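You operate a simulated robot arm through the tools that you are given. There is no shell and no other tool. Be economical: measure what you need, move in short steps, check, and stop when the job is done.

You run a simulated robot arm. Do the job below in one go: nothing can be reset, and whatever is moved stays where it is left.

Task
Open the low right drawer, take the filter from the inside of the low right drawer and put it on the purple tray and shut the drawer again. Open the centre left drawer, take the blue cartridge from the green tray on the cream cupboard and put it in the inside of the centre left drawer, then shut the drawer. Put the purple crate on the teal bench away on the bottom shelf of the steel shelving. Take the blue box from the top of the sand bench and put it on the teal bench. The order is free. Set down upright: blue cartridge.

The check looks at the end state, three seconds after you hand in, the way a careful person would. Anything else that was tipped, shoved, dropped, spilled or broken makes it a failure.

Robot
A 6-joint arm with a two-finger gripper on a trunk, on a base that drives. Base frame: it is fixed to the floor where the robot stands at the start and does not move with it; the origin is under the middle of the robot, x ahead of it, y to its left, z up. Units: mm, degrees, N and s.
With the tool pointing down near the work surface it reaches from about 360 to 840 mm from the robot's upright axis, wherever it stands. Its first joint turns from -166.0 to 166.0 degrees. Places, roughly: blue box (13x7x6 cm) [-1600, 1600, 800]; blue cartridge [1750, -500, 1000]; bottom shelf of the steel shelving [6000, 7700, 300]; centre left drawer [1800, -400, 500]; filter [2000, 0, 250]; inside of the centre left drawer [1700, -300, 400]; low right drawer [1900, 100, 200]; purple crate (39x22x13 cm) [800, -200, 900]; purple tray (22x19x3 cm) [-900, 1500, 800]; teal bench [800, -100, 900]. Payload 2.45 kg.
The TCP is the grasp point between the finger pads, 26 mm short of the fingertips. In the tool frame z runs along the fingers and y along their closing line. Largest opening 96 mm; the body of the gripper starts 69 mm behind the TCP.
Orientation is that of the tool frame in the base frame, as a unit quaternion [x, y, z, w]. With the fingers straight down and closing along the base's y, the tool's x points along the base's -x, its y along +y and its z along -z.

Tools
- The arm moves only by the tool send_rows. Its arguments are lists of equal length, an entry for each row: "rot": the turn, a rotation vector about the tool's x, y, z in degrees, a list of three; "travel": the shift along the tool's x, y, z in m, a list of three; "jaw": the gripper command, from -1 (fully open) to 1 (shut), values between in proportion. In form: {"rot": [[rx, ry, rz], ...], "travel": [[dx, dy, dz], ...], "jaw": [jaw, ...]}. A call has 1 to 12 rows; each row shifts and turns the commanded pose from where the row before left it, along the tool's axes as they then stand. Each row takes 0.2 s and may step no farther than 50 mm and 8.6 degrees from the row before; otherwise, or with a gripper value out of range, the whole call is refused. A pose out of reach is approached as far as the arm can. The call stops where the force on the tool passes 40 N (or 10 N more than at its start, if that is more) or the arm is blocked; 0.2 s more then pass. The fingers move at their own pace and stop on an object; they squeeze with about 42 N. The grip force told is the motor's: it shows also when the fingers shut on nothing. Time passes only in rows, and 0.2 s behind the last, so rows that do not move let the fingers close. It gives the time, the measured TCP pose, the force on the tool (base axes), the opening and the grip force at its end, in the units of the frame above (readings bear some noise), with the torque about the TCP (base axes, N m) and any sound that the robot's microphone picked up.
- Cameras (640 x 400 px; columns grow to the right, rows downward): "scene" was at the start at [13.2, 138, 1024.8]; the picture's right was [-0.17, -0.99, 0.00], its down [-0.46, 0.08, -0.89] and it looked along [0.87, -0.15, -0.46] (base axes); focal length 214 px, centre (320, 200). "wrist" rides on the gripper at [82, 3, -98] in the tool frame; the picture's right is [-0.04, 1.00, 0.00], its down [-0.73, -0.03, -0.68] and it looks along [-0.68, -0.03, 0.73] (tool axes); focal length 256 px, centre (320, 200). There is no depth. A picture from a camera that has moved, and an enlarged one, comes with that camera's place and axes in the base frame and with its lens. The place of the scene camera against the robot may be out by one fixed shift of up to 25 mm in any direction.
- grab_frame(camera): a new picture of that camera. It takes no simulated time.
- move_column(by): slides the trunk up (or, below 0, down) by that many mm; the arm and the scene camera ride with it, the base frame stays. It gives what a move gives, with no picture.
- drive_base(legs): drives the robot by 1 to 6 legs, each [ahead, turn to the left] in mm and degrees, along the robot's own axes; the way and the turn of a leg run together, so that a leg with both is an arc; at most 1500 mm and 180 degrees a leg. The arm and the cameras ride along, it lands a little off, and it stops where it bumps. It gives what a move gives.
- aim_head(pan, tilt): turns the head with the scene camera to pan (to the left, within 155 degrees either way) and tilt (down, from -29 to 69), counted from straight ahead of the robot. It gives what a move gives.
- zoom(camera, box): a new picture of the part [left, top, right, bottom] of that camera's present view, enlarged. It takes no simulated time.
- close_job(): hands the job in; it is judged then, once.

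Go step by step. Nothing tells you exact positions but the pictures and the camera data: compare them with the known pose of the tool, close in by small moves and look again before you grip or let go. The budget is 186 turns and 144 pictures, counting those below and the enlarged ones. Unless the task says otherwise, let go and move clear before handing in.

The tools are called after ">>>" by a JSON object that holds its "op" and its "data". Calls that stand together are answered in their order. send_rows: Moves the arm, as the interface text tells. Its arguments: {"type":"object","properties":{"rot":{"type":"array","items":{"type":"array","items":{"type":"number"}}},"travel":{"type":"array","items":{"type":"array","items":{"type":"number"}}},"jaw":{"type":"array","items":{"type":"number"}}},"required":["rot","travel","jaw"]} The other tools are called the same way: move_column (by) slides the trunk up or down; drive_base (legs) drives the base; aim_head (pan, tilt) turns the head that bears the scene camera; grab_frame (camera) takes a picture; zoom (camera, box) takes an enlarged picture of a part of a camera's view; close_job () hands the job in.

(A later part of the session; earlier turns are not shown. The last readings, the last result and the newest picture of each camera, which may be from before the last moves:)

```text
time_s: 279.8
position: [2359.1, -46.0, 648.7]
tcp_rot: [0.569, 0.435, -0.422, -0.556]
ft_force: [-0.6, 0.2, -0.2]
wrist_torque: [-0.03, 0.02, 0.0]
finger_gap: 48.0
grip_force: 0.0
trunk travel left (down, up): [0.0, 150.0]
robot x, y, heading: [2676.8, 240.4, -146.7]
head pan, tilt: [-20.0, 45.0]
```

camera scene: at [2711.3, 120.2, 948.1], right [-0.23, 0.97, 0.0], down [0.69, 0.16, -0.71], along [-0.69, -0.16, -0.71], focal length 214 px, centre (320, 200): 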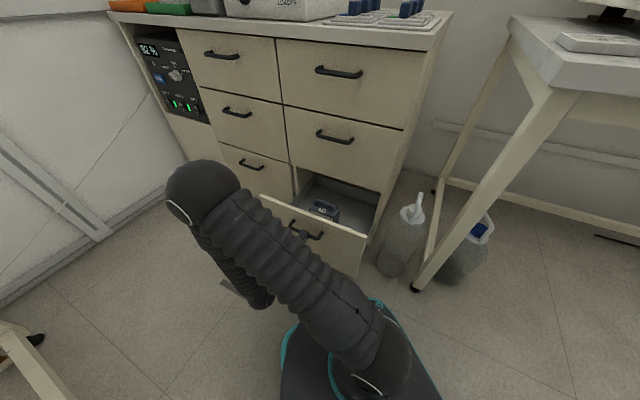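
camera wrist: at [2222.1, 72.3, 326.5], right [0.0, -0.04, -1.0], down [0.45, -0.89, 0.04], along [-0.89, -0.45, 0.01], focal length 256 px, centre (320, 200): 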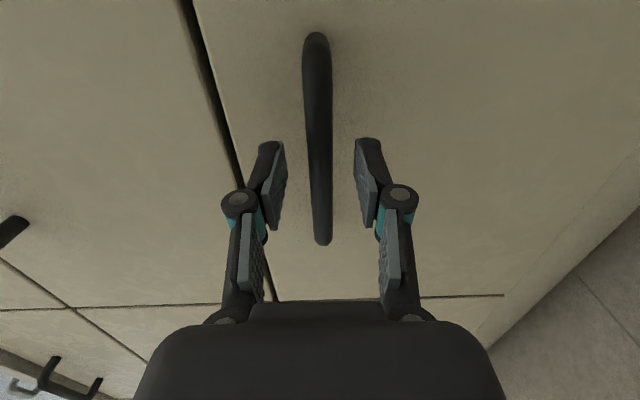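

Roll back and point the tool down for a look into the drawer.

>>> {"op": "send_rows", "data": {"rot": [[0, 0, 8.2], [0, 0, 8.2], [0, 0, 8.2], [0, 0, 8.2], [0, 0, 8.2], [0, 0, 8.2], [0, 0, 8.2], [0, 0, 8.2], [0, 0, 8.2], [0, 0, 8.2], [0, 0, 8.2], [0, 0, 0]], "travel": [[0, 0, 0], [0, 0, 0], [0, 0, 0], [0, 0, 0], [0, 0, 0], [0, 0, 0], [0, 0, 0], [0, 0, 0], [0, 0, 0], [0, 0, 0], [0, 0, 0], [0, 0, 0]], "jaw": [-1, -1, -1, -1, -1, -1, -1, -1, -1, -1, -1, -1]}}

>>> {"op": "send_rows", "data": {"rot": [[0, 8.2, 0], [0, 8.2, 0], [0, 8.2, 0], [0, 8.2, 0], [0, 8.2, 0], [0, 8.2, 0], [0, 8.2, 0], [0, 8.2, 0], [0, 8.2, 0], [0, 8.2, 0], [0, 8.2, 0], [0, 0, 0]], "travel": [[0, 0, 0], [0, 0, 0], [0, 0, 0], [0, 0, 0], [0, 0, 0], [0, 0, 0], [0, 0, 0], [0, 0, 0], [0, 0, 0], [0, 0, 0], [0, 0, 0], [0, 0, 0]], "jaw": [-1, -1, -1, -1, -1, -1, -1, -1, -1, -1, -1, -1]}}

>>> {"op": "grab_frame", "data": {"camera": "wrist"}}

```text
time_s: 282.4
position: [2358.7, -46.4, 647.9]
tcp_rot: [0.709, -0.096, -0.692, -0.092]
ft_force: [0.0, -0.3, -0.2]
wrist_torque: [0.03, -0.04, -0.01]
finger_gap: 95.8
grip_force: 0.1
trunk travel left (down, up): [0.0, 150.0]
robot x, y, heading: [2674.5, 242.8, -146.9]
head pan, tilt: [-20.0, 45.0]
```

```text
time_s: 285.0
position: [2359.7, -45.8, 647.5]
tcp_rot: [0.991, -0.133, 0.015, 0.002]
ft_force: [-0.2, 0.3, -0.2]
wrist_torque: [-0.02, 0.04, 0.03]
finger_gap: 96.2
grip_force: 0.1
trunk travel left (down, up): [0.0, 150.0]
robot x, y, heading: [2674.7, 241.3, -146.7]
head pan, tilt: [-20.0, 45.0]
```

```text
57 pictures are left
camera wrist: at [2434.4, -69.9, 745.7], right [-0.3, -0.95, 0.0], down [-0.72, 0.23, 0.66], along [-0.63, 0.2, -0.75], focal length 256 px, centre (320, 200)
```

wrist: 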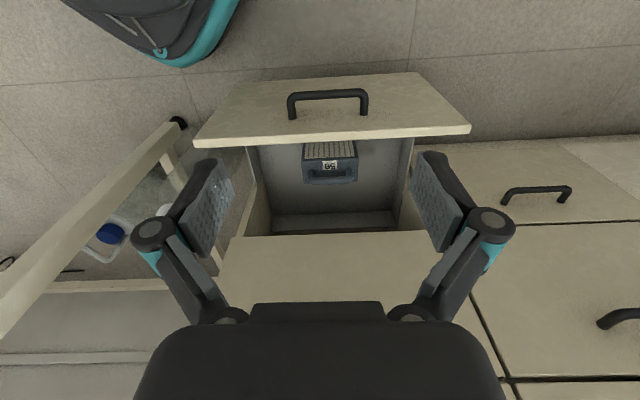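

Filter is right behind the front panel. Zoom for its shape.

>>> {"op": "zoom", "data": {"camera": "wrist", "box": [250, 110, 410, 210]}}

```text
4.00 times, centred on (330, 160) of wrist
camera zoom: at [2434.4, -69.9, 745.7], right [-0.3, -0.95, 0.0], down [-0.72, 0.23, 0.66], along [-0.63, 0.2, -0.75], focal length 1024 px, centre (280, 360)
```

zoom: 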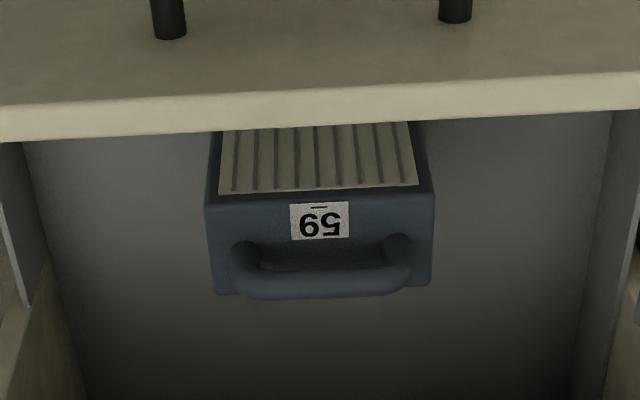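

The filter has an arched handle on top, its bar parallel to the drawer front. I'll yaw the tool so it closes across that bar, with a 20° lean to keep the wrist away from the upper handles.

>>> {"op": "send_rows", "data": {"rot": [[0, 0, -8.2], [0, 0, -8.2], [0, 0, -8.2], [0, 0, -8.2], [0, 0, -8.2], [0, 0, -8.2], [0, 0, -8.2], [0, 0, -8.2], [0, 0, -8.2], [0, 0, -8.2], [0, 0, -8.2], [0, 0, 0]], "travel": [[0, 0, 0], [0, 0, 0], [0, 0, 0], [0, 0, 0], [0, 0, 0], [0, 0, 0], [0, 0, 0], [0, 0, 0], [0, 0, 0], [0, 0, 0], [0, 0, 0], [0, 0, 0]], "jaw": [-0.2, -0.2, -0.2, -0.2, -0.2, -0.2, -0.2, -0.2, -0.2, -0.2, -0.2, -0.2]}}

>>> {"op": "send_rows", "data": {"rot": [[7, 0, 0], [7, 0, 0], [7, 0, 0], [0, 0, 0]], "travel": [[0, -0.045, 0], [0, -0.045, 0], [0, -0.045, 0], [0, 0, 0]], "jaw": [-0.2, -0.2, -0.2, -0.2]}}

>>> {"op": "grab_frame", "data": {"camera": "wrist"}}

```text
time_s: 287.6
position: [2358.9, -46.6, 646.9]
tcp_rot: [0.794, 0.608, 0.008, 0.011]
ft_force: [0.5, -0.8, -0.2]
wrist_torque: [-0.01, 0.01, 0.0]
finger_gap: 57.7
grip_force: 0.2
trunk travel left (down, up): [0.0, 150.0]
robot x, y, heading: [2672.3, 244.2, -147.2]
head pan, tilt: [-20.0, 45.0]
```

```text
time_s: 288.6
position: [2231.6, -10.9, 660.4]
tcp_rot: [0.782, 0.6, -0.103, -0.134]
ft_force: [-0.7, 0.3, 0.4]
wrist_torque: [0.01, 0.0, -0.03]
finger_gap: 57.7
grip_force: 0.0
trunk travel left (down, up): [0.0, 150.0]
robot x, y, heading: [2670.3, 238.9, -146.9]
head pan, tilt: [-20.0, 45.0]
```

```text
55 pictures are left
camera wrist: at [2287.7, 58.3, 750.0], right [0.9, -0.28, -0.33], down [0.0, -0.76, 0.65], along [-0.44, -0.58, -0.68], focal length 256 px, centre (320, 200)
```

wrist: 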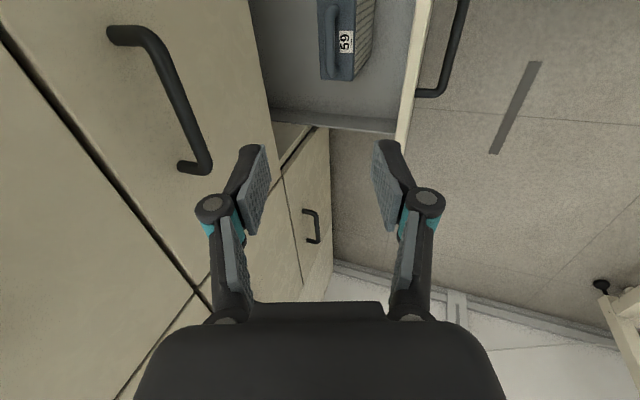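

Handle bar triangulated: centre ≈(2125,3), z≈318. Approach along the leaned tool axis.

>>> {"op": "send_rows", "data": {"rot": [[0, 0, 0], [0, 0, 0], [0, 0, 0], [0, 0, 0], [0, 0, 0], [0, 0, 0], [0, 0, 0], [0, 0, 0]], "travel": [[-0.003, 0.0047, 0.0415], [-0.003, 0.0047, 0.0415], [-0.003, 0.0047, 0.0415], [-0.003, 0.0047, 0.0415], [-0.003, 0.0047, 0.0415], [0, 0, 0.04], [0, 0, 0.04], [0, 0, 0]], "jaw": [-0.2, -0.2, -0.2, -0.2, -0.2, -0.2, -0.2, -0.2]}}

>>> {"op": "grab_frame", "data": {"camera": "wrist"}}

```text
time_s: 290.4
position: [2154.1, -6.2, 381.5]
tcp_rot: [0.782, 0.6, -0.103, -0.135]
ft_force: [0.5, 0.0, 0.1]
wrist_torque: [-0.01, 0.01, -0.04]
finger_gap: 57.5
grip_force: 0.1
trunk travel left (down, up): [0.0, 150.0]
robot x, y, heading: [2670.7, 245.6, -146.5]
head pan, tilt: [-20.0, 45.0]
```

```text
54 pictures are left
camera wrist: at [2210.2, 63.9, 470.8], right [0.9, -0.28, -0.33], down [0.0, -0.76, 0.65], along [-0.44, -0.58, -0.68], focal length 256 px, centre (320, 200)
```

wrist: 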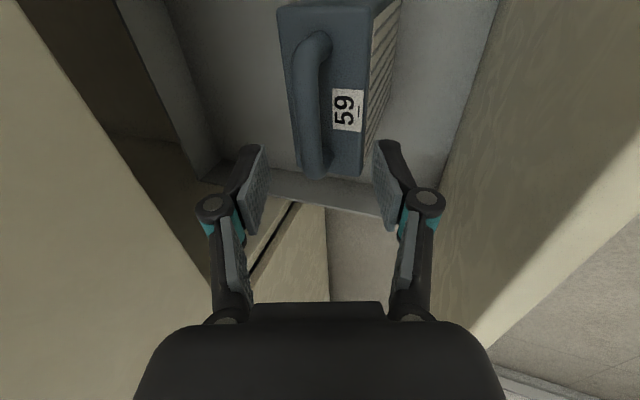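

Bar ≈50–70 mm ahead and 5 mm off. Advance 45 mm with correction.

>>> {"op": "send_rows", "data": {"rot": [[0, 0, 0], [0, 0, 0], [0, 0, 0]], "travel": [[0.005, -0.005, 0.022], [0, 0, 0.023], [0, 0, 0]], "jaw": [-0.1, -0.1, -0.1]}}

>>> {"op": "grab_frame", "data": {"camera": "wrist"}}

```text
time_s: 291.2
position: [2137.3, 4.3, 340.0]
tcp_rot: [0.782, 0.599, -0.103, -0.134]
ft_force: [0.3, -0.7, 0.3]
wrist_torque: [0.02, 0.0, 0.01]
finger_gap: 52.7
grip_force: 0.0
trunk travel left (down, up): [0.0, 150.0]
robot x, y, heading: [2670.6, 242.2, -146.9]
head pan, tilt: [-20.0, 45.0]
```

```text
53 pictures are left
camera wrist: at [2192.5, 74.3, 430.0], right [0.9, -0.28, -0.33], down [0.0, -0.76, 0.65], along [-0.44, -0.58, -0.68], focal length 256 px, centre (320, 200)
```

wrist: 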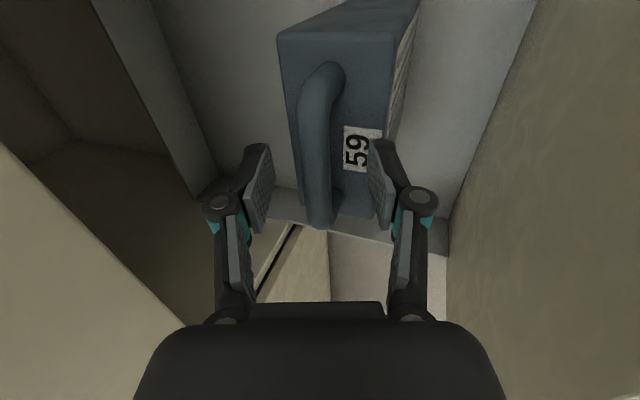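

Bar ≈15 mm ahead of the TCP; advance 8 mm and close.

>>> {"op": "send_rows", "data": {"rot": [[0, 0, 0], [0, 0, 0], [0, 0, 0], [0, 0, 0], [0, 0, 0]], "travel": [[0, -0.002, 0.008], [0, 0, 0], [0, 0, 0], [0, 0, 0], [0, 0, 0]], "jaw": [-0.1, -0.1, 1, 1, 1]}}

>>> {"op": "send_rows", "data": {"rot": [[0, 0, 0], [0, 0, 0], [0, 0, 0], [0, 0, 0]], "travel": [[0, 0, -0.01], [0, 0, -0.015], [0, 0, -0.02], [0, 0, 0]], "jaw": [1, 1, 1, 1]}}

>>> {"op": "grab_frame", "data": {"camera": "wrist"}}

```text
time_s: 292.4
position: [2132.3, 6.6, 332.1]
tcp_rot: [0.783, 0.598, -0.102, -0.134]
ft_force: [-1.0, 1.1, 0.6]
wrist_torque: [0.26, -0.07, 0.06]
finger_gap: 14.1
grip_force: 39.8
trunk travel left (down, up): [0.0, 150.0]
robot x, y, heading: [2675.1, 241.0, -146.8]
head pan, tilt: [-20.0, 45.0]
```

```text
time_s: 293.4
position: [2148.5, 0.9, 375.7]
tcp_rot: [0.783, 0.598, -0.102, -0.134]
ft_force: [-0.6, 0.1, -2.4]
wrist_torque: [-0.01, -0.02, 0.02]
finger_gap: 14.4
grip_force: 40.2
trunk travel left (down, up): [0.0, 150.0]
robot x, y, heading: [2671.8, 237.6, -146.8]
head pan, tilt: [-20.0, 45.0]
```

```text
52 pictures are left
camera wrist: at [2203.2, 71.1, 465.7], right [0.9, -0.28, -0.33], down [0.0, -0.76, 0.65], along [-0.44, -0.58, -0.68], focal length 256 px, centre (320, 200)
```

wrist: 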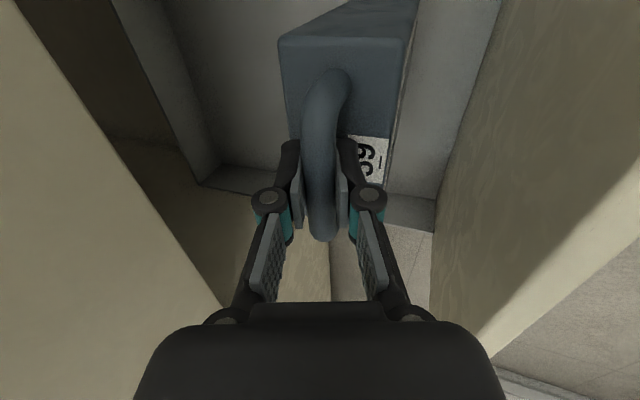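

Filter is held (≈2.4 N). Lift it out along the leaned axis, clear of panel and handles.

>>> {"op": "send_rows", "data": {"rot": [[0, 0, 0], [0, 0, 0], [0, 0, 0], [0, 0, 0], [0, 0, 0], [0, 0, 0], [0, 0, 0], [0, 0, 0], [0, 0, 0], [0, 0, 0], [0, 0, 0]], "travel": [[0, 0, -0.03], [0, 0, -0.03], [0, 0, -0.03], [0, 0, -0.03], [0, 0, -0.03], [0, 0, -0.03], [0, 0, -0.03], [0, 0, -0.03], [0, 0.02, -0.03], [0, 0.03, -0.03], [0, 0, 0]], "jaw": [1, 1, 1, 1, 1, 1, 1, 1, 1, 1, 1]}}

>>> {"op": "grab_frame", "data": {"camera": "wrist"}}

```text
time_s: 295.8
position: [2289.5, -39.5, 640.5]
tcp_rot: [0.783, 0.599, -0.102, -0.133]
ft_force: [0.3, -0.6, -2.4]
wrist_torque: [0.0, -0.01, 0.0]
finger_gap: 14.0
grip_force: 40.8
trunk travel left (down, up): [0.0, 150.0]
robot x, y, heading: [2672.9, 244.1, -146.7]
head pan, tilt: [-20.0, 45.0]
```

```text
51 pictures are left
camera wrist: at [2345.4, 31.2, 730.2], right [0.9, -0.28, -0.33], down [0.0, -0.76, 0.65], along [-0.44, -0.58, -0.68], focal length 256 px, centre (320, 200)
```

wrist: 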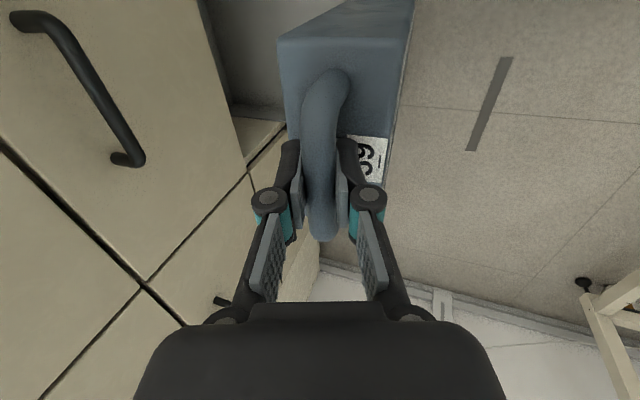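

Filter is out. Turn counter-clockwise to face back along the corridor and drive out.

>>> {"op": "drive_base", "data": {"legs": [[0, 111], [0, 111], [1500, 0], [200, 3]]}}

>>> {"op": "aim_head", "data": {"pan": 10, "tilt": 20}}

>>> {"op": "grab_frame", "data": {"camera": "scene"}}

```text
time_s: 313.8
position: [3054.6, 2378.0, 640.2]
tcp_rot: [0.865, -0.472, 0.081, -0.147]
ft_force: [0.6, 0.1, -2.8]
wrist_torque: [-0.03, 0.01, 0.0]
finger_gap: 14.1
grip_force: 40.8
trunk travel left (down, up): [0.0, 150.0]
robot x, y, heading: [3006.2, 1909.9, 81.0]
head pan, tilt: [-20.0, 45.0]
```

```text
time_s: 314.8
position: [3053.7, 2377.4, 639.2]
tcp_rot: [0.866, -0.471, 0.081, -0.147]
ft_force: [0.0, -0.1, -2.2]
wrist_torque: [0.03, 0.03, 0.02]
finger_gap: 14.2
grip_force: 40.4
trunk travel left (down, up): [0.0, 150.0]
robot x, y, heading: [3009.8, 1907.6, 80.6]
head pan, tilt: [10.0, 20.0]
```

```text
50 pictures are left
camera scene: at [2823.4, 1960.6, 986.8], right [1.0, 0.02, 0.0], down [0.01, -0.34, -0.94], along [-0.02, 0.94, -0.34], focal length 214 px, centre (320, 200)
```

scene: 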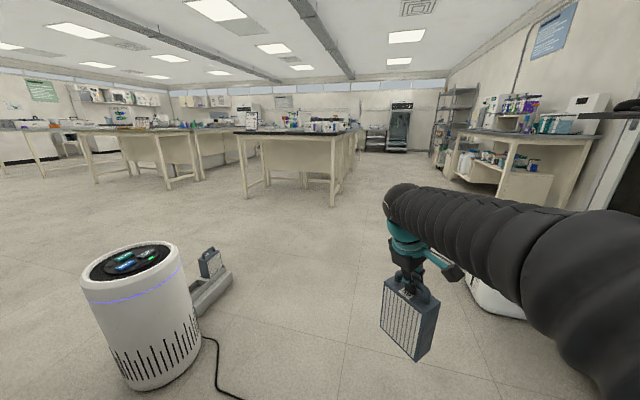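

The route out is clear (purifier and filter stand left, jug right). Drive up, then turn left across the open floor.

>>> {"op": "drive_base", "data": {"legs": [[0, -4], [1500, 0], [0, 87.5], [1400, 0], [1050, 0]]}}

>>> {"op": "aim_head", "data": {"pan": 60, "tilt": 15}}

>>> {"op": "grab_frame", "data": {"camera": "scene"}}

```text
time_s: 337.9
position: [527.8, 4139.0, 640.0]
tcp_rot: [0.96, 0.222, -0.038, -0.164]
ft_force: [0.1, 0.4, -3.1]
wrist_torque: [0.02, -0.02, 0.05]
finger_gap: 14.1
grip_force: 40.9
trunk travel left (down, up): [0.0, 150.0]
robot x, y, heading: [990.2, 4035.4, 164.3]
head pan, tilt: [10.0, 20.0]
```

```text
time_s: 339.1
position: [527.7, 4137.3, 640.8]
tcp_rot: [0.96, 0.222, -0.038, -0.164]
ft_force: [0.1, -0.5, -2.3]
wrist_torque: [-0.02, 0.0, 0.01]
finger_gap: 14.2
grip_force: 40.3
trunk travel left (down, up): [0.0, 150.0]
robot x, y, heading: [988.2, 4031.0, 164.3]
head pan, tilt: [60.0, 15.0]
```

```text
49 pictures are left
camera scene: at [922.5, 3798.2, 995.0], right [-0.7, 0.72, 0.0], down [0.19, 0.18, -0.97], along [-0.69, -0.67, -0.26], focal length 214 px, centre (320, 200)
```

scene: 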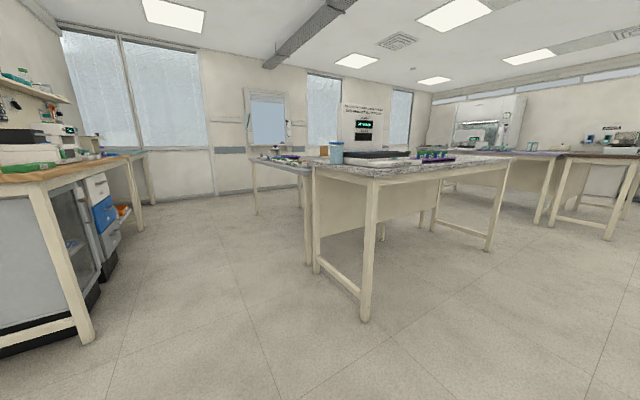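

Aisle back toward the start is clear. Turn left and drive down it.

>>> {"op": "drive_base", "data": {"legs": [[0, 90], [1500, 0], [1400, 0]]}}

```text
time_s: 356.6
position: [98.8, 839.3, 639.4]
tcp_rot: [0.526, 0.834, -0.143, -0.091]
ft_force: [0.9, 0.2, -2.2]
wrist_torque: [0.01, 0.0, -0.02]
finger_gap: 14.1
grip_force: 40.2
trunk travel left (down, up): [0.0, 150.0]
robot x, y, heading: [208.0, 1300.9, -106.0]
head pan, tilt: [60.0, 15.0]
```

On track. Raise the filter above bench height, then go around the end of the grey bench.

>>> {"op": "move_column", "data": {"by": 150}}

>>> {"op": "send_rows", "data": {"rot": [[0, 0, 0], [0, 0, 0], [0, 0, 0], [0, 0, 0], [0, 0, 0], [0, 0, 0]], "travel": [[0, -0.011, -0.028], [0, -0.014, -0.0374], [0, -0.014, -0.0374], [0, -0.014, -0.0374], [0, -0.014, -0.0374], [0, 0, 0]], "jaw": [1, 1, 1, 1, 1, 1]}}

>>> {"op": "drive_base", "data": {"legs": [[790, 0], [0, -90], [1060, 0], [0, -60]]}}

>>> {"op": "aim_head", "data": {"pan": -10, "tilt": 30}}

>>> {"op": "grab_frame", "data": {"camera": "scene"}}

```text
time_s: 358.4
position: [98.9, 840.1, 791.0]
tcp_rot: [0.525, 0.834, -0.143, -0.09]
ft_force: [-0.4, 0.1, -2.4]
wrist_torque: [0.02, -0.01, 0.0]
finger_gap: 14.0
grip_force: 40.2
trunk travel left (down, up): [-150.0, 0.0]
robot x, y, heading: [203.7, 1304.4, -106.0]
head pan, tilt: [60.0, 15.0]
```

```text
time_s: 359.8
position: [95.1, 835.8, 979.9]
tcp_rot: [0.527, 0.833, -0.142, -0.091]
ft_force: [-0.2, 0.7, -2.0]
wrist_torque: [0.02, 0.02, 0.01]
finger_gap: 14.0
grip_force: 40.9
trunk travel left (down, up): [-150.0, 0.0]
robot x, y, heading: [203.6, 1302.4, -106.2]
head pan, tilt: [60.0, 15.0]
```

```text
time_s: 375.5
position: [-1210.3, 1250.8, 981.0]
tcp_rot: [0.948, -0.269, 0.046, -0.162]
ft_force: [-0.5, 0.4, -2.8]
wrist_torque: [-0.04, 0.06, 0.02]
finger_gap: 14.3
grip_force: 40.7
trunk travel left (down, up): [-150.0, 0.0]
robot x, y, heading: [-1048.8, 801.3, 106.7]
head pan, tilt: [60.0, 15.0]
```

```text
time_s: 376.9
position: [-1210.9, 1251.4, 980.3]
tcp_rot: [0.948, -0.269, 0.046, -0.162]
ft_force: [-0.2, 0.6, -1.6]
wrist_torque: [0.01, 0.02, -0.02]
finger_gap: 14.0
grip_force: 40.0
trunk travel left (down, up): [-150.0, 0.0]
robot x, y, heading: [-1049.4, 802.0, 106.6]
head pan, tilt: [-10.0, 30.0]
```

```text
48 pictures are left
camera scene: at [-1210.7, 783.4, 1120.9], right [0.99, 0.12, 0.0], down [0.06, -0.5, -0.87], along [-0.1, 0.86, -0.5], focal length 214 px, centre (320, 200)
```

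scene: 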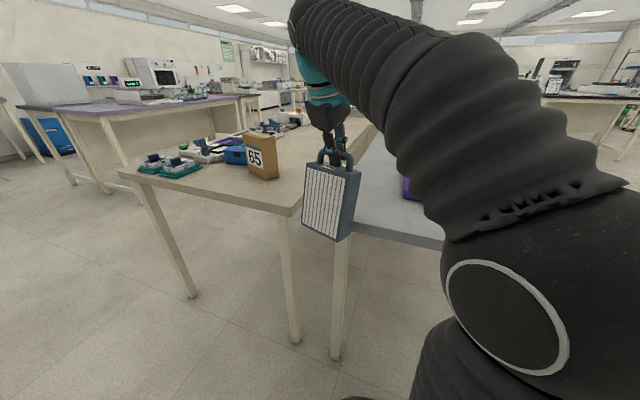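

Sand bench to the left, grey bench with the purple tray to the right. Turn to face the tray.

>>> {"op": "drive_base", "data": {"legs": [[0, -28]]}}

>>> {"op": "grab_frame", "data": {"camera": "wrist"}}

>>> {"op": "aim_head", "data": {"pan": -5, "tilt": 40}}

>>> {"op": "grab_frame", "data": {"camera": "scene"}}

```text
time_s: 378.7
position: [-976.7, 1274.6, 981.7]
tcp_rot: [0.855, -0.491, 0.084, -0.146]
ft_force: [-0.1, 0.4, -1.3]
wrist_torque: [-0.03, 0.07, -0.02]
finger_gap: 14.2
grip_force: 40.6
trunk travel left (down, up): [-150.0, 0.0]
robot x, y, heading: [-1048.4, 801.2, 78.6]
head pan, tilt: [-10.0, 30.0]
```

```text
47 pictures are left
camera wrist: at [-967.6, 1186.0, 1070.4], right [-0.83, -0.44, -0.33], down [-0.54, 0.53, 0.65], along [-0.11, 0.72, -0.68], focal length 256 px, centre (320, 200)
```

wrist: 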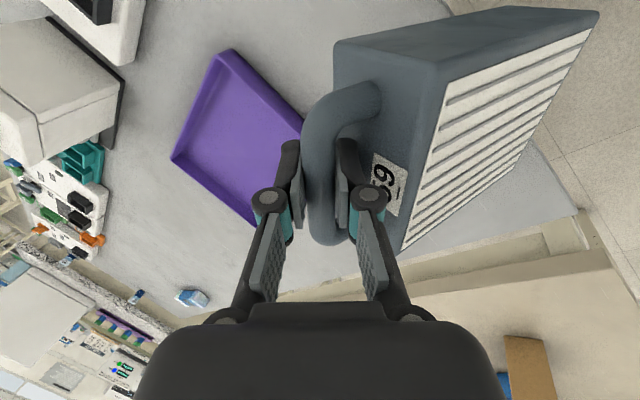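

```text
time_s: 379.4
position: [-979.1, 1274.1, 979.7]
tcp_rot: [0.855, -0.491, 0.084, -0.146]
ft_force: [0.5, 0.1, -0.6]
wrist_torque: [-0.01, -0.01, -0.02]
finger_gap: 14.4
grip_force: 40.6
trunk travel left (down, up): [-150.0, 0.0]
robot x, y, heading: [-1043.5, 797.5, 78.5]
head pan, tilt: [-5.0, 40.0]
```

```text
46 pictures are left
camera scene: at [-1208.5, 850.3, 1105.6], right [0.96, -0.28, 0.0], down [-0.18, -0.62, -0.77], along [0.22, 0.73, -0.64], focal length 214 px, centre (320, 200)
```

scene: 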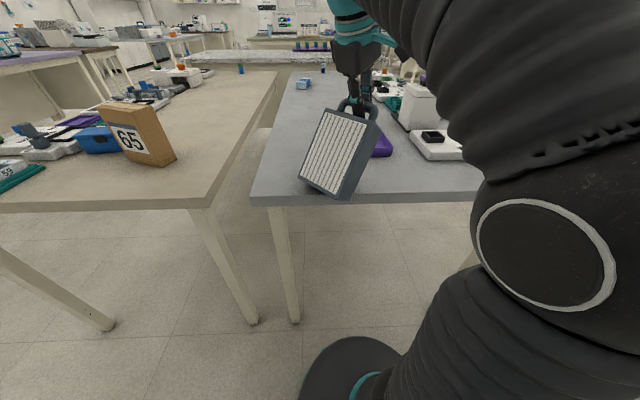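

The filter is taller than I thought and its bottom brushed the bench, tilting it in the grip. Raise it.

>>> {"op": "send_rows", "data": {"rot": [[0, 0, 0], [0, 0, 0], [0, 0, 0], [0, 0, 0]], "travel": [[0, -0.011, -0.028], [0, -0.011, -0.028], [0, -0.011, -0.028], [0, 0, 0]], "jaw": [1, 1, 1, 1]}}

>>> {"op": "grab_frame", "data": {"camera": "scene"}}

>>> {"op": "grab_frame", "data": {"camera": "wrist"}}

```text
time_s: 380.4
position: [-974.7, 1275.0, 1070.1]
tcp_rot: [0.855, -0.49, 0.084, -0.146]
ft_force: [0.0, 0.0, -2.1]
wrist_torque: [0.05, -0.14, 0.0]
finger_gap: 13.9
grip_force: 40.7
trunk travel left (down, up): [-150.0, 0.0]
robot x, y, heading: [-1048.2, 804.2, 78.3]
head pan, tilt: [-5.0, 40.0]
```

```text
45 pictures are left
camera scene: at [-1208.6, 850.4, 1105.5], right [0.96, -0.28, 0.0], down [-0.18, -0.62, -0.77], along [0.22, 0.73, -0.64], focal length 214 px, centre (320, 200)
```

scene: 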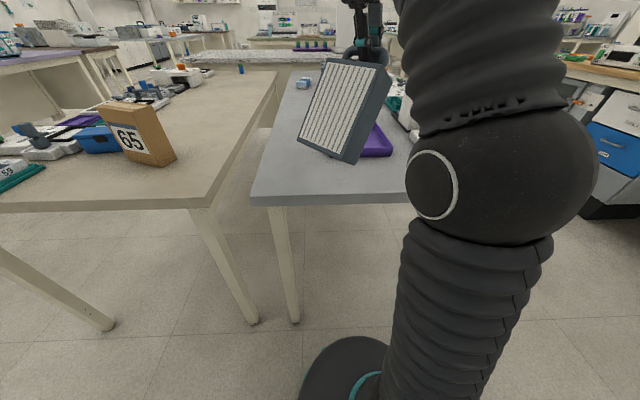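

```text
44 pictures are left
camera wrist: at [-964.7, 1187.4, 1159.9], right [-0.83, -0.44, -0.33], down [-0.54, 0.53, 0.65], along [-0.11, 0.72, -0.68], focal length 256 px, centre (320, 200)
```

wrist: 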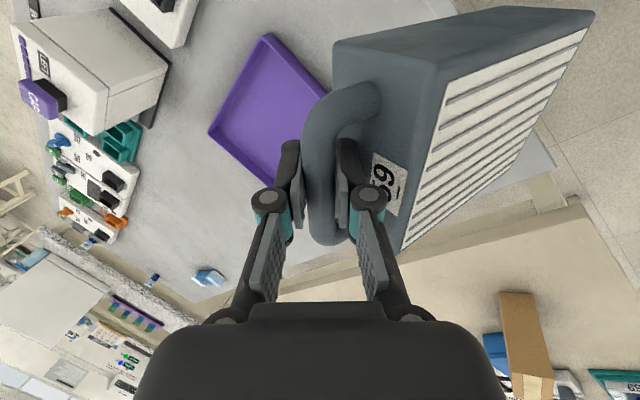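

Filter tilted ≈30° about the handle bar. Rotate the tool 30° about the bar axis to make it upright again and move over the tray, centre ≈(-875,1465).

>>> {"op": "send_rows", "data": {"rot": [[7.5, 0, 0], [7.5, 0, 0], [7.5, 0, 0], [7.5, 0, 0], [0, 0, 0], [0, 0, 0], [0, 0, 0], [0, 0, 0], [0, 0, 0], [0, 0, 0]], "travel": [[0, 0, 0], [0, 0, 0], [0, 0, 0], [0, 0, 0], [-0.0242, -0.0238, 0.0294], [-0.0242, -0.0238, 0.0294], [-0.0242, -0.0238, 0.0294], [-0.0242, -0.0238, 0.0294], [-0.0242, -0.0238, 0.0294], [0, 0, 0]], "jaw": [1, 1, 1, 1, 1, 1, 1, 1, 1, 1]}}

>>> {"op": "grab_frame", "data": {"camera": "scene"}}

>>> {"op": "grab_frame", "data": {"camera": "wrist"}}

```text
time_s: 382.6
position: [-873.6, 1477.0, 1065.1]
tcp_rot: [0.789, -0.452, 0.208, -0.361]
ft_force: [1.0, -0.6, -2.6]
wrist_torque: [-0.03, -0.04, 0.0]
finger_gap: 14.1
grip_force: 40.4
trunk travel left (down, up): [-150.0, 0.0]
robot x, y, heading: [-1048.9, 798.2, 78.6]
head pan, tilt: [-5.0, 40.0]
```

```text
43 pictures are left
camera scene: at [-1208.5, 850.6, 1105.5], right [0.96, -0.28, 0.0], down [-0.18, -0.62, -0.77], along [0.22, 0.73, -0.64], focal length 214 px, centre (320, 200)
```

scene: 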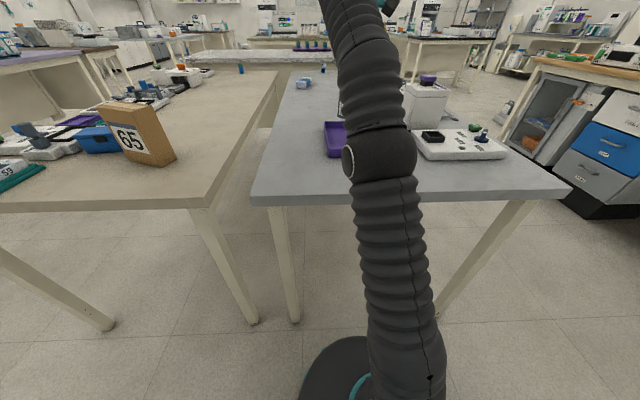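

```text
42 pictures are left
camera wrist: at [-898.2, 1368.5, 1124.6], right [-0.58, -0.29, -0.76], down [-0.8, 0.38, 0.46], along [0.15, 0.87, -0.46], focal length 256 px, centre (320, 200)
```

wrist: 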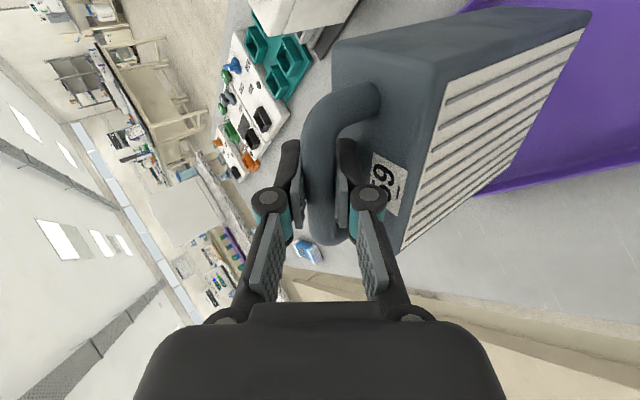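

Filter is upright and above the tray. Lower gently.

>>> {"op": "send_rows", "data": {"rot": [[0, 0, 0], [0, 0, 0], [0, 0, 0], [0, 0, 0], [0, 0, 0]], "travel": [[0.002, 0.0117, 0.0094], [0, 0.0117, 0.0094], [0, 0.0117, 0.0094], [0, 0.0078, 0.0063], [0, 0, 0]], "jaw": [1, 1, 1, 1, 1]}}

>>> {"op": "send_rows", "data": {"rot": [[0, 0, 0], [0, 0, 0], [0, 0, 0]], "travel": [[0, 0.0039, 0.0031], [0, 0.0039, 0.0031], [0, 0, 0]], "jaw": [1, 1, 1]}}

```text
time_s: 383.8
position: [-872.3, 1474.4, 1010.0]
tcp_rot: [0.788, -0.453, 0.207, -0.363]
ft_force: [0.3, 0.0, -3.5]
wrist_torque: [0.0, 0.0, 0.02]
finger_gap: 14.0
grip_force: 40.5
trunk travel left (down, up): [-150.0, 0.0]
robot x, y, heading: [-1048.5, 801.6, 78.3]
head pan, tilt: [-5.0, 40.0]
```

```text
time_s: 384.6
position: [-872.6, 1471.9, 1002.8]
tcp_rot: [0.788, -0.452, 0.209, -0.364]
ft_force: [-1.9, 1.9, 14.5]
wrist_torque: [-0.16, -0.23, -0.01]
finger_gap: 14.2
grip_force: 40.2
trunk travel left (down, up): [-150.0, 0.0]
robot x, y, heading: [-1048.7, 800.1, 78.1]
head pan, tilt: [-5.0, 40.0]
```

Contact at z≈1004. Ease up 2 mm, open slightly, and withdraw along the tool axis.

>>> {"op": "send_rows", "data": {"rot": [[0, 0, 0], [0, 0, 0], [0, 0, 0], [0, 0, 0]], "travel": [[0, -0.002, -0.0015], [0, 0, 0], [0, 0, 0], [0, 0, 0]], "jaw": [1, 0.6, 0.5, 0.5]}}

>>> {"op": "grab_frame", "data": {"camera": "wrist"}}

```text
time_s: 385.6
position: [-873.2, 1473.1, 1001.2]
tcp_rot: [0.788, -0.453, 0.209, -0.362]
ft_force: [-0.8, -0.7, 1.9]
wrist_torque: [0.0, 0.01, -0.02]
finger_gap: 23.6
grip_force: 0.0
trunk travel left (down, up): [-150.0, 0.0]
robot x, y, heading: [-1046.1, 797.6, 78.3]
head pan, tilt: [-5.0, 40.0]
```

```text
41 pictures are left
camera wrist: at [-898.4, 1364.3, 1062.5], right [-0.58, -0.29, -0.76], down [-0.8, 0.38, 0.46], along [0.16, 0.88, -0.46], focal length 256 px, centre (320, 200)
```

wrist: 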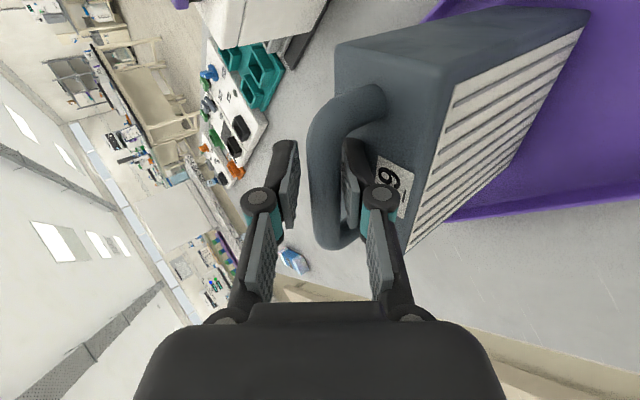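

Filter stands in the tray, bar free between fingers. Withdraw.

>>> {"op": "send_rows", "data": {"rot": [[0, 0, 0], [0, 0, 0], [0, 0, 0], [0, 0, 0], [0, 0, 0], [0, 0, 0], [0, 0, 0]], "travel": [[0, 0.001, -0.01], [0, 0, -0.015], [0, 0, -0.02], [0, 0, -0.03], [0, 0, -0.03], [0, 0, -0.03], [0, 0, 0]], "jaw": [0.5, 0.5, 0.5, 0.5, 0.5, 0.5, 0.5]}}

>>> {"op": "grab_frame", "data": {"camera": "wrist"}}

```text
time_s: 387.2
position: [-960.4, 1420.7, 1090.5]
tcp_rot: [0.788, -0.453, 0.209, -0.362]
ft_force: [0.8, 0.7, 0.2]
wrist_torque: [-0.01, 0.01, 0.0]
finger_gap: 24.0
grip_force: 0.1
trunk travel left (down, up): [-150.0, 0.0]
robot x, y, heading: [-1047.3, 797.1, 78.6]
head pan, tilt: [-5.0, 40.0]
```

```text
40 pictures are left
camera wrist: at [-985.9, 1312.6, 1149.2], right [-0.58, -0.29, -0.76], down [-0.8, 0.38, 0.46], along [0.16, 0.88, -0.46], focal length 256 px, centre (320, 200)
```

wrist: 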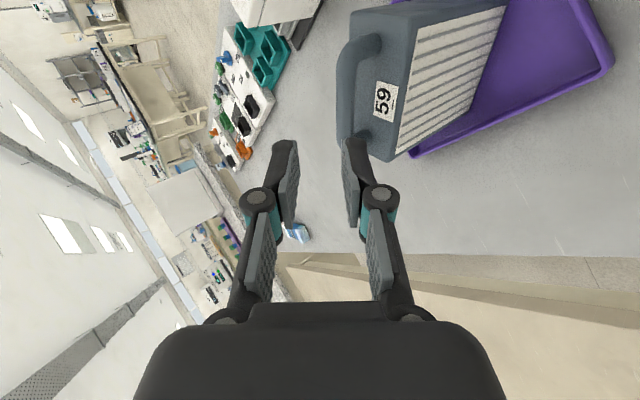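

Check the filter in the tray and locate the blue box.

>>> {"op": "aim_head", "data": {"pan": 20, "tilt": 35}}

>>> {"op": "grab_frame", "data": {"camera": "scene"}}

```text
time_s: 388.1
position: [-960.2, 1420.1, 1088.5]
tcp_rot: [0.788, -0.452, 0.208, -0.363]
ft_force: [-0.4, -0.2, -1.0]
wrist_torque: [0.01, 0.01, 0.01]
finger_gap: 23.8
grip_force: 0.1
trunk travel left (down, up): [-150.0, 0.0]
robot x, y, heading: [-1046.2, 802.1, 78.7]
head pan, tilt: [20.0, 35.0]
```

```text
39 pictures are left
camera scene: at [-1245.7, 855.9, 1113.0], right [0.99, 0.15, 0.0], down [0.08, -0.57, -0.82], along [-0.12, 0.81, -0.57], focal length 214 px, centre (320, 200)
```

scene: 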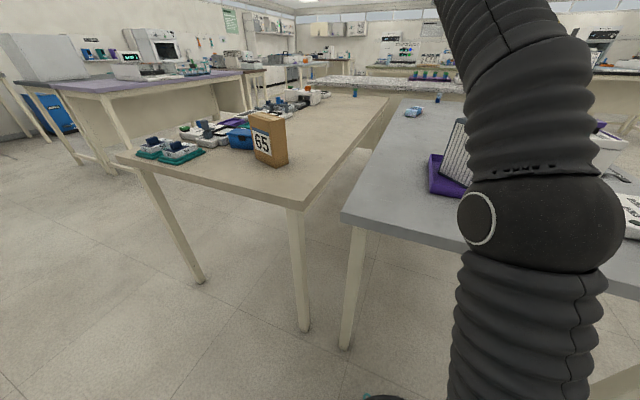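

Filter stands upright in the tray. Zoom on the blue box by the "65" bag.

>>> {"op": "zoom", "data": {"camera": "scene", "box": [130, 90, 330, 215]}}

```text
3.20 times, centred on (230, 152) of scene
camera zoom: at [-1245.7, 855.9, 1113.0], right [0.99, 0.15, 0.0], down [0.08, -0.57, -0.82], along [-0.12, 0.81, -0.57], focal length 686 px, centre (608, 352)
```

zoom: 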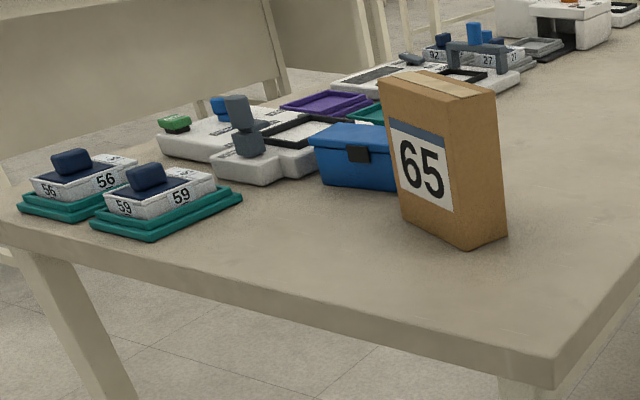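

Blue box centre ≈(-1652,1631), long axis parallel to the bench edge; bag "65" stands in front-right of it. Move the base in front of it, and set the tool pointing down, closing across its 70 mm width.

>>> {"op": "drive_base", "data": {"legs": [[0, 85.5], [810, 0], [0, -88]]}}

>>> {"op": "send_rows", "data": {"rot": [[-7.3, 0, 0], [-7.3, 0, 0], [-7.3, 0, 0], [-7.3, 0, 0], [-7.3, 0, 0], [-7.3, 0, 0], [-7.3, 0, 0], [0, 0, 0]], "travel": [[0, 0, 0], [0, 0, 0], [0, 0, 0], [0, 0, 0], [0, 0, 0], [0, 0, 0], [0, 0, 0], [0, 0, 0]], "jaw": [-1, -1, -1, -1, -1, -1, -1, -1]}}

>>> {"op": "send_rows", "data": {"rot": [[0, 0, -7.7], [0, 0, -7.7], [0, 0, -7.7], [0, 0, -7.7], [0, 0, -7.7], [0, 0, -7.7], [0, 0, 0]], "travel": [[0, 0, 0], [0, 0, 0], [0, 0, 0], [0, 0, 0], [0, 0, 0], [0, 0, 0], [0, 0, 0]], "jaw": [-1, -1, -1, -1, -1, -1, -1]}}

>>> {"op": "grab_frame", "data": {"camera": "wrist"}}

```text
time_s: 399.8
position: [-1686.1, 1649.4, 1089.6]
tcp_rot: [0.772, -0.48, 0.22, -0.355]
ft_force: [0.3, 0.6, -1.0]
wrist_torque: [-0.02, 0.02, 0.0]
finger_gap: 24.1
grip_force: 0.1
trunk travel left (down, up): [-150.0, 0.0]
robot x, y, heading: [-1819.9, 1033.2, 74.7]
head pan, tilt: [20.0, 35.0]
```

```text
time_s: 401.6
position: [-1693.6, 1582.3, 968.6]
tcp_rot: [0.849, -0.528, -0.009, 0.012]
ft_force: [-0.1, 0.3, 0.5]
wrist_torque: [-0.02, -0.03, -0.02]
finger_gap: 95.9
grip_force: 0.1
out of reach, approached as far as the arm can: row 2, 3, 4, 5, 6, 7
trunk travel left (down, up): [-150.0, 0.0]
robot x, y, heading: [-1819.5, 1036.9, 74.6]
head pan, tilt: [20.0, 35.0]
```

```text
time_s: 403.1
position: [-1693.3, 1583.9, 968.1]
tcp_rot: [0.988, -0.152, -0.013, 0.008]
ft_force: [0.5, 0.0, 0.4]
wrist_torque: [-0.01, 0.01, -0.03]
finger_gap: 96.1
grip_force: 0.1
trunk travel left (down, up): [-150.0, 0.0]
robot x, y, heading: [-1819.0, 1036.4, 74.3]
head pan, tilt: [20.0, 35.0]
```

```text
37 pictures are left
camera wrist: at [-1614.0, 1558.1, 1063.5], right [-0.34, -0.94, 0.02], down [-0.67, 0.26, 0.69], along [-0.66, 0.22, -0.72], focal length 256 px, centre (320, 200)
```

wrist: 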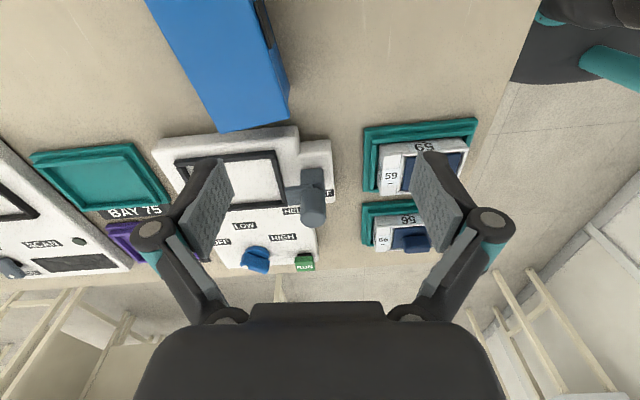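

The box's long axis is ≈-5°, centre ≈(-1622,1632) per wrist. I'll grip it nearer its left end to keep clear of the bag: align yaw and move above (-1652,1635).

>>> {"op": "send_rows", "data": {"rot": [[0, 0, -7.25], [0, 0, -7.25], [0, 0, 0], [0, 0, 0], [0, 0, 0]], "travel": [[0, 0, 0], [0, 0, 0], [0.018, -0.0275, 0], [0.018, -0.0275, 0], [0, 0, 0]], "jaw": [-1, -1, -1, -1, -1]}}

>>> {"op": "grab_frame", "data": {"camera": "wrist"}}

```text
time_s: 404.4
position: [-1659.3, 1625.0, 943.7]
tcp_rot: [1.0, -0.027, -0.013, 0.006]
ft_force: [0.0, -0.1, -0.2]
wrist_torque: [0.0, 0.03, 0.01]
finger_gap: 95.9
grip_force: 0.0
out of reach, approached as far as the arm can: row 3, 4
trunk travel left (down, up): [-150.0, 0.0]
robot x, y, heading: [-1818.3, 1038.4, 74.5]
head pan, tilt: [20.0, 35.0]
```

```text
36 pictures are left
camera wrist: at [-1574.9, 1618.4, 1038.2], right [-0.09, -1.0, 0.01], down [-0.71, 0.08, 0.7], along [-0.69, 0.06, -0.72], focal length 256 px, centre (320, 200)
```

wrist: 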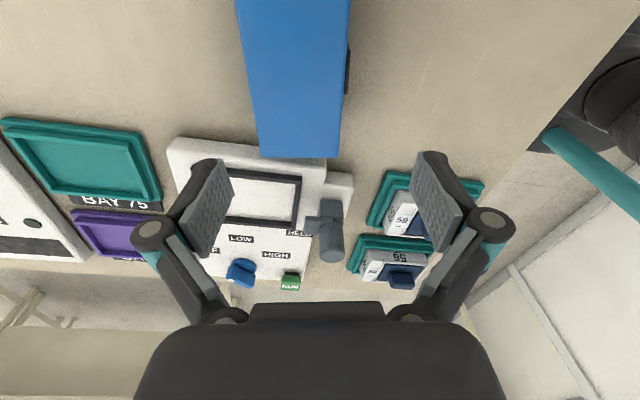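

Aligned. Shift 14 mm and descend around the box.

>>> {"op": "send_rows", "data": {"rot": [[0, 0, 0], [0, 0, 0], [0, 0, 0], [0, 0, 0], [0, 0, 0]], "travel": [[0.003, -0.014, 0], [0, 0, 0.03], [0, 0, 0.03], [0, 0, 0.03], [0, 0, 0]], "jaw": [-1, -1, -1, -1, -1]}}

>>> {"op": "grab_frame", "data": {"camera": "wrist"}}

```text
time_s: 405.6
position: [-1658.9, 1631.6, 845.8]
tcp_rot: [1.0, -0.026, -0.013, 0.007]
ft_force: [-0.1, -0.3, -0.7]
wrist_torque: [-0.01, -0.02, 0.01]
finger_gap: 95.6
grip_force: 0.0
out of reach, approached as far as the arm can: row 1
trunk travel left (down, up): [-150.0, 0.0]
robot x, y, heading: [-1820.1, 1038.7, 74.4]
head pan, tilt: [20.0, 35.0]
```

```text
35 pictures are left
camera wrist: at [-1574.9, 1626.0, 940.1], right [-0.09, -1.0, 0.02], down [-0.71, 0.08, 0.7], along [-0.7, 0.05, -0.72], focal length 256 px, centre (320, 200)
```

wrist: 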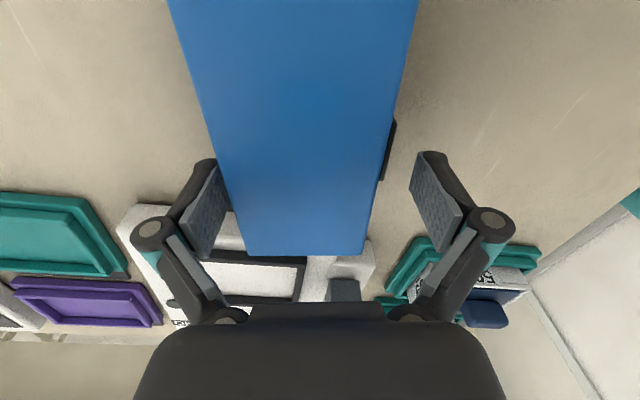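

Shift 8 mm left to centre, go 8 mm lower, close.

>>> {"op": "send_rows", "data": {"rot": [[0, 0, 0], [0, 0, 0], [0, 0, 0], [0, 0, 0], [0, 0, 0], [0, 0, 0]], "travel": [[0, -0.008, 0], [0, 0, 0.008], [0, 0, 0], [0, 0, 0], [0, 0, 0], [0, 0, 0]], "jaw": [-1, -1, 1, 1, 1, 1]}}

>>> {"op": "send_rows", "data": {"rot": [[0, 0, 0], [0, 0, 0], [0, 0, 0], [0, 0, 0]], "travel": [[0, 0, -0.01], [0, 0, -0.02], [0, 0, -0.02], [0, 0, 0]], "jaw": [1, 1, 1, 1]}}

>>> {"op": "grab_frame", "data": {"camera": "wrist"}}

```text
time_s: 406.9
position: [-1658.0, 1638.8, 838.3]
tcp_rot: [1.0, -0.027, -0.014, 0.007]
ft_force: [-1.0, 0.8, 3.7]
wrist_torque: [0.06, 0.05, -0.13]
finger_gap: 61.6
grip_force: 41.8
trunk travel left (down, up): [-150.0, 0.0]
robot x, y, heading: [-1814.8, 1035.6, 74.5]
head pan, tilt: [20.0, 35.0]
```

```text
time_s: 407.9
position: [-1657.7, 1641.4, 887.8]
tcp_rot: [1.0, -0.027, -0.013, 0.007]
ft_force: [-0.5, -0.6, -1.1]
wrist_torque: [0.02, 0.02, 0.02]
finger_gap: 61.3
grip_force: 41.9
trunk travel left (down, up): [-150.0, 0.0]
robot x, y, heading: [-1818.7, 1036.4, 74.4]
head pan, tilt: [20.0, 35.0]
```

```text
34 pictures are left
camera wrist: at [-1572.8, 1635.3, 982.9], right [-0.09, -1.0, 0.02], down [-0.71, 0.08, 0.7], along [-0.7, 0.05, -0.72], focal length 256 px, centre (320, 200)
```

wrist: 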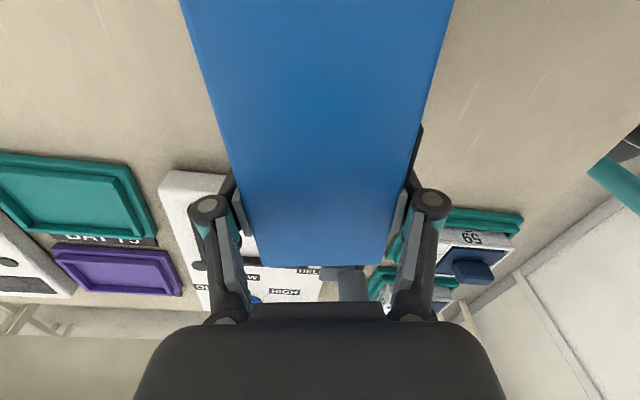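

Box is held. Raise, swing left by turning the base (away from the bag), then back off.

>>> {"op": "send_rows", "data": {"rot": [[0, 0, 0], [0, 0, 0], [0, 0, 0]], "travel": [[0, 0, -0.025], [0, 0, -0.025], [0, 0, 0]], "jaw": [1, 1, 1]}}

>>> {"op": "drive_base", "data": {"legs": [[0, 18], [-450, 0]]}}

>>> {"op": "grab_frame", "data": {"camera": "scene"}}

```text
time_s: 408.8
position: [-1656.4, 1638.6, 932.8]
tcp_rot: [1.0, -0.027, -0.012, 0.005]
ft_force: [-0.3, -0.1, -1.4]
wrist_torque: [0.01, 0.0, 0.0]
finger_gap: 61.4
grip_force: 41.7
out of reach, approached as far as the arm can: row 2
trunk travel left (down, up): [-150.0, 0.0]
robot x, y, heading: [-1819.3, 1038.9, 74.5]
head pan, tilt: [20.0, 35.0]
```

```text
time_s: 412.5
position: [-1826.8, 1210.1, 934.0]
tcp_rot: [0.992, 0.124, -0.011, 0.008]
ft_force: [0.6, -0.2, -0.7]
wrist_torque: [0.01, 0.07, 0.01]
finger_gap: 61.7
grip_force: 42.5
trunk travel left (down, up): [-150.0, 0.0]
robot x, y, heading: [-1798.5, 587.5, 92.0]
head pan, tilt: [20.0, 35.0]
```

```text
33 pictures are left
camera scene: at [-2007.8, 599.9, 1113.1], right [0.93, 0.37, 0.0], down [0.21, -0.53, -0.82], along [-0.3, 0.76, -0.57], focal length 214 px, centre (320, 200)
```

scene: 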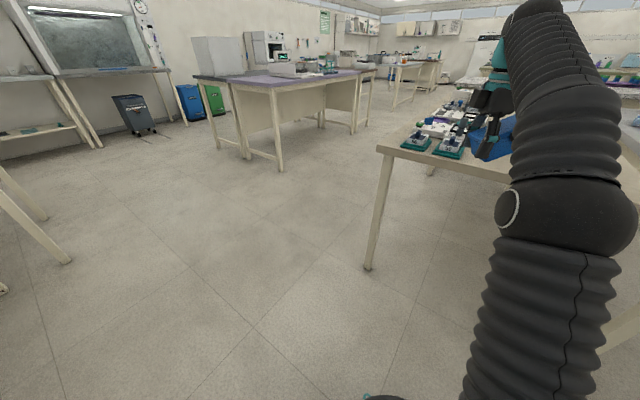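

Box is held well and trays untouched. Retract and raise the arm, then drive to the teal bench.

>>> {"op": "send_rows", "data": {"rot": [[0, 0, 0], [0, 0, 0], [0, 0, 0], [0, 0, 0], [0, 0, 0], [0, 0, 0], [0, 0, 0]], "travel": [[-0.009, 0.046, 0], [-0.009, 0.046, 0], [-0.009, 0.046, 0], [0, 0, -0.018], [0, 0, -0.018], [0, 0, -0.018], [0, 0, 0]], "jaw": [1, 1, 1, 1, 1, 1, 1]}}

>>> {"op": "drive_base", "data": {"legs": [[0, -111], [1500, 0], [230, 0]]}}

>>> {"op": "aim_head", "data": {"pan": 0, "tilt": 25}}

>>> {"op": "grab_frame", "data": {"camera": "scene"}}

```text
time_s: 414.1
position: [-1816.7, 1070.9, 987.2]
tcp_rot: [0.992, 0.124, -0.012, 0.008]
ft_force: [0.3, -0.1, 0.1]
wrist_torque: [-0.03, 0.07, -0.01]
finger_gap: 61.5
grip_force: 41.4
trunk travel left (down, up): [-150.0, 0.0]
robot x, y, heading: [-1797.4, 588.0, 92.0]
head pan, tilt: [20.0, 35.0]
```

```text
time_s: 427.3
position: [287.0, -81.1, 990.0]
tcp_rot: [-0.673, 0.74, 0.012, 0.004]
ft_force: [0.4, 0.5, -1.5]
wrist_torque: [0.08, 0.0, 0.02]
finger_gap: 60.9
grip_force: 41.8
trunk travel left (down, up): [-150.0, 0.0]
robot x, y, heading: [-171.8, 70.3, -17.7]
head pan, tilt: [20.0, 35.0]
```

```text
time_s: 428.1
position: [286.8, -82.2, 989.9]
tcp_rot: [-0.673, 0.74, 0.012, 0.005]
ft_force: [1.0, -0.1, -1.9]
wrist_torque: [0.06, 0.03, -0.01]
finger_gap: 61.3
grip_force: 42.1
trunk travel left (down, up): [-150.0, 0.0]
robot x, y, heading: [-170.9, 71.1, -17.7]
head pan, tilt: [0.0, 25.0]
```

```text
32 pictures are left
camera scene: at [-110.9, 205.2, 1128.8], right [-0.31, -0.95, 0.0], down [-0.4, 0.13, -0.91], along [0.86, -0.28, -0.42], focal length 214 px, centre (320, 200)
```

scene: 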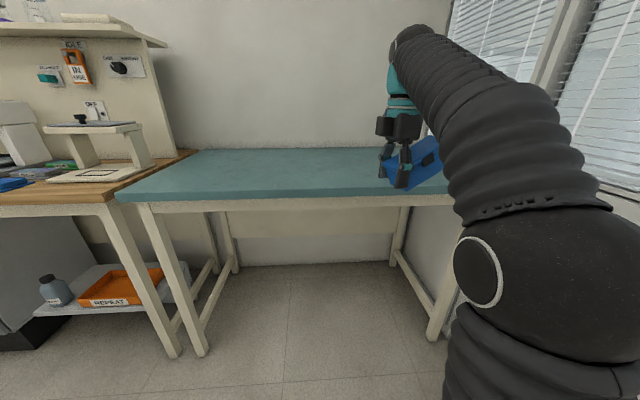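

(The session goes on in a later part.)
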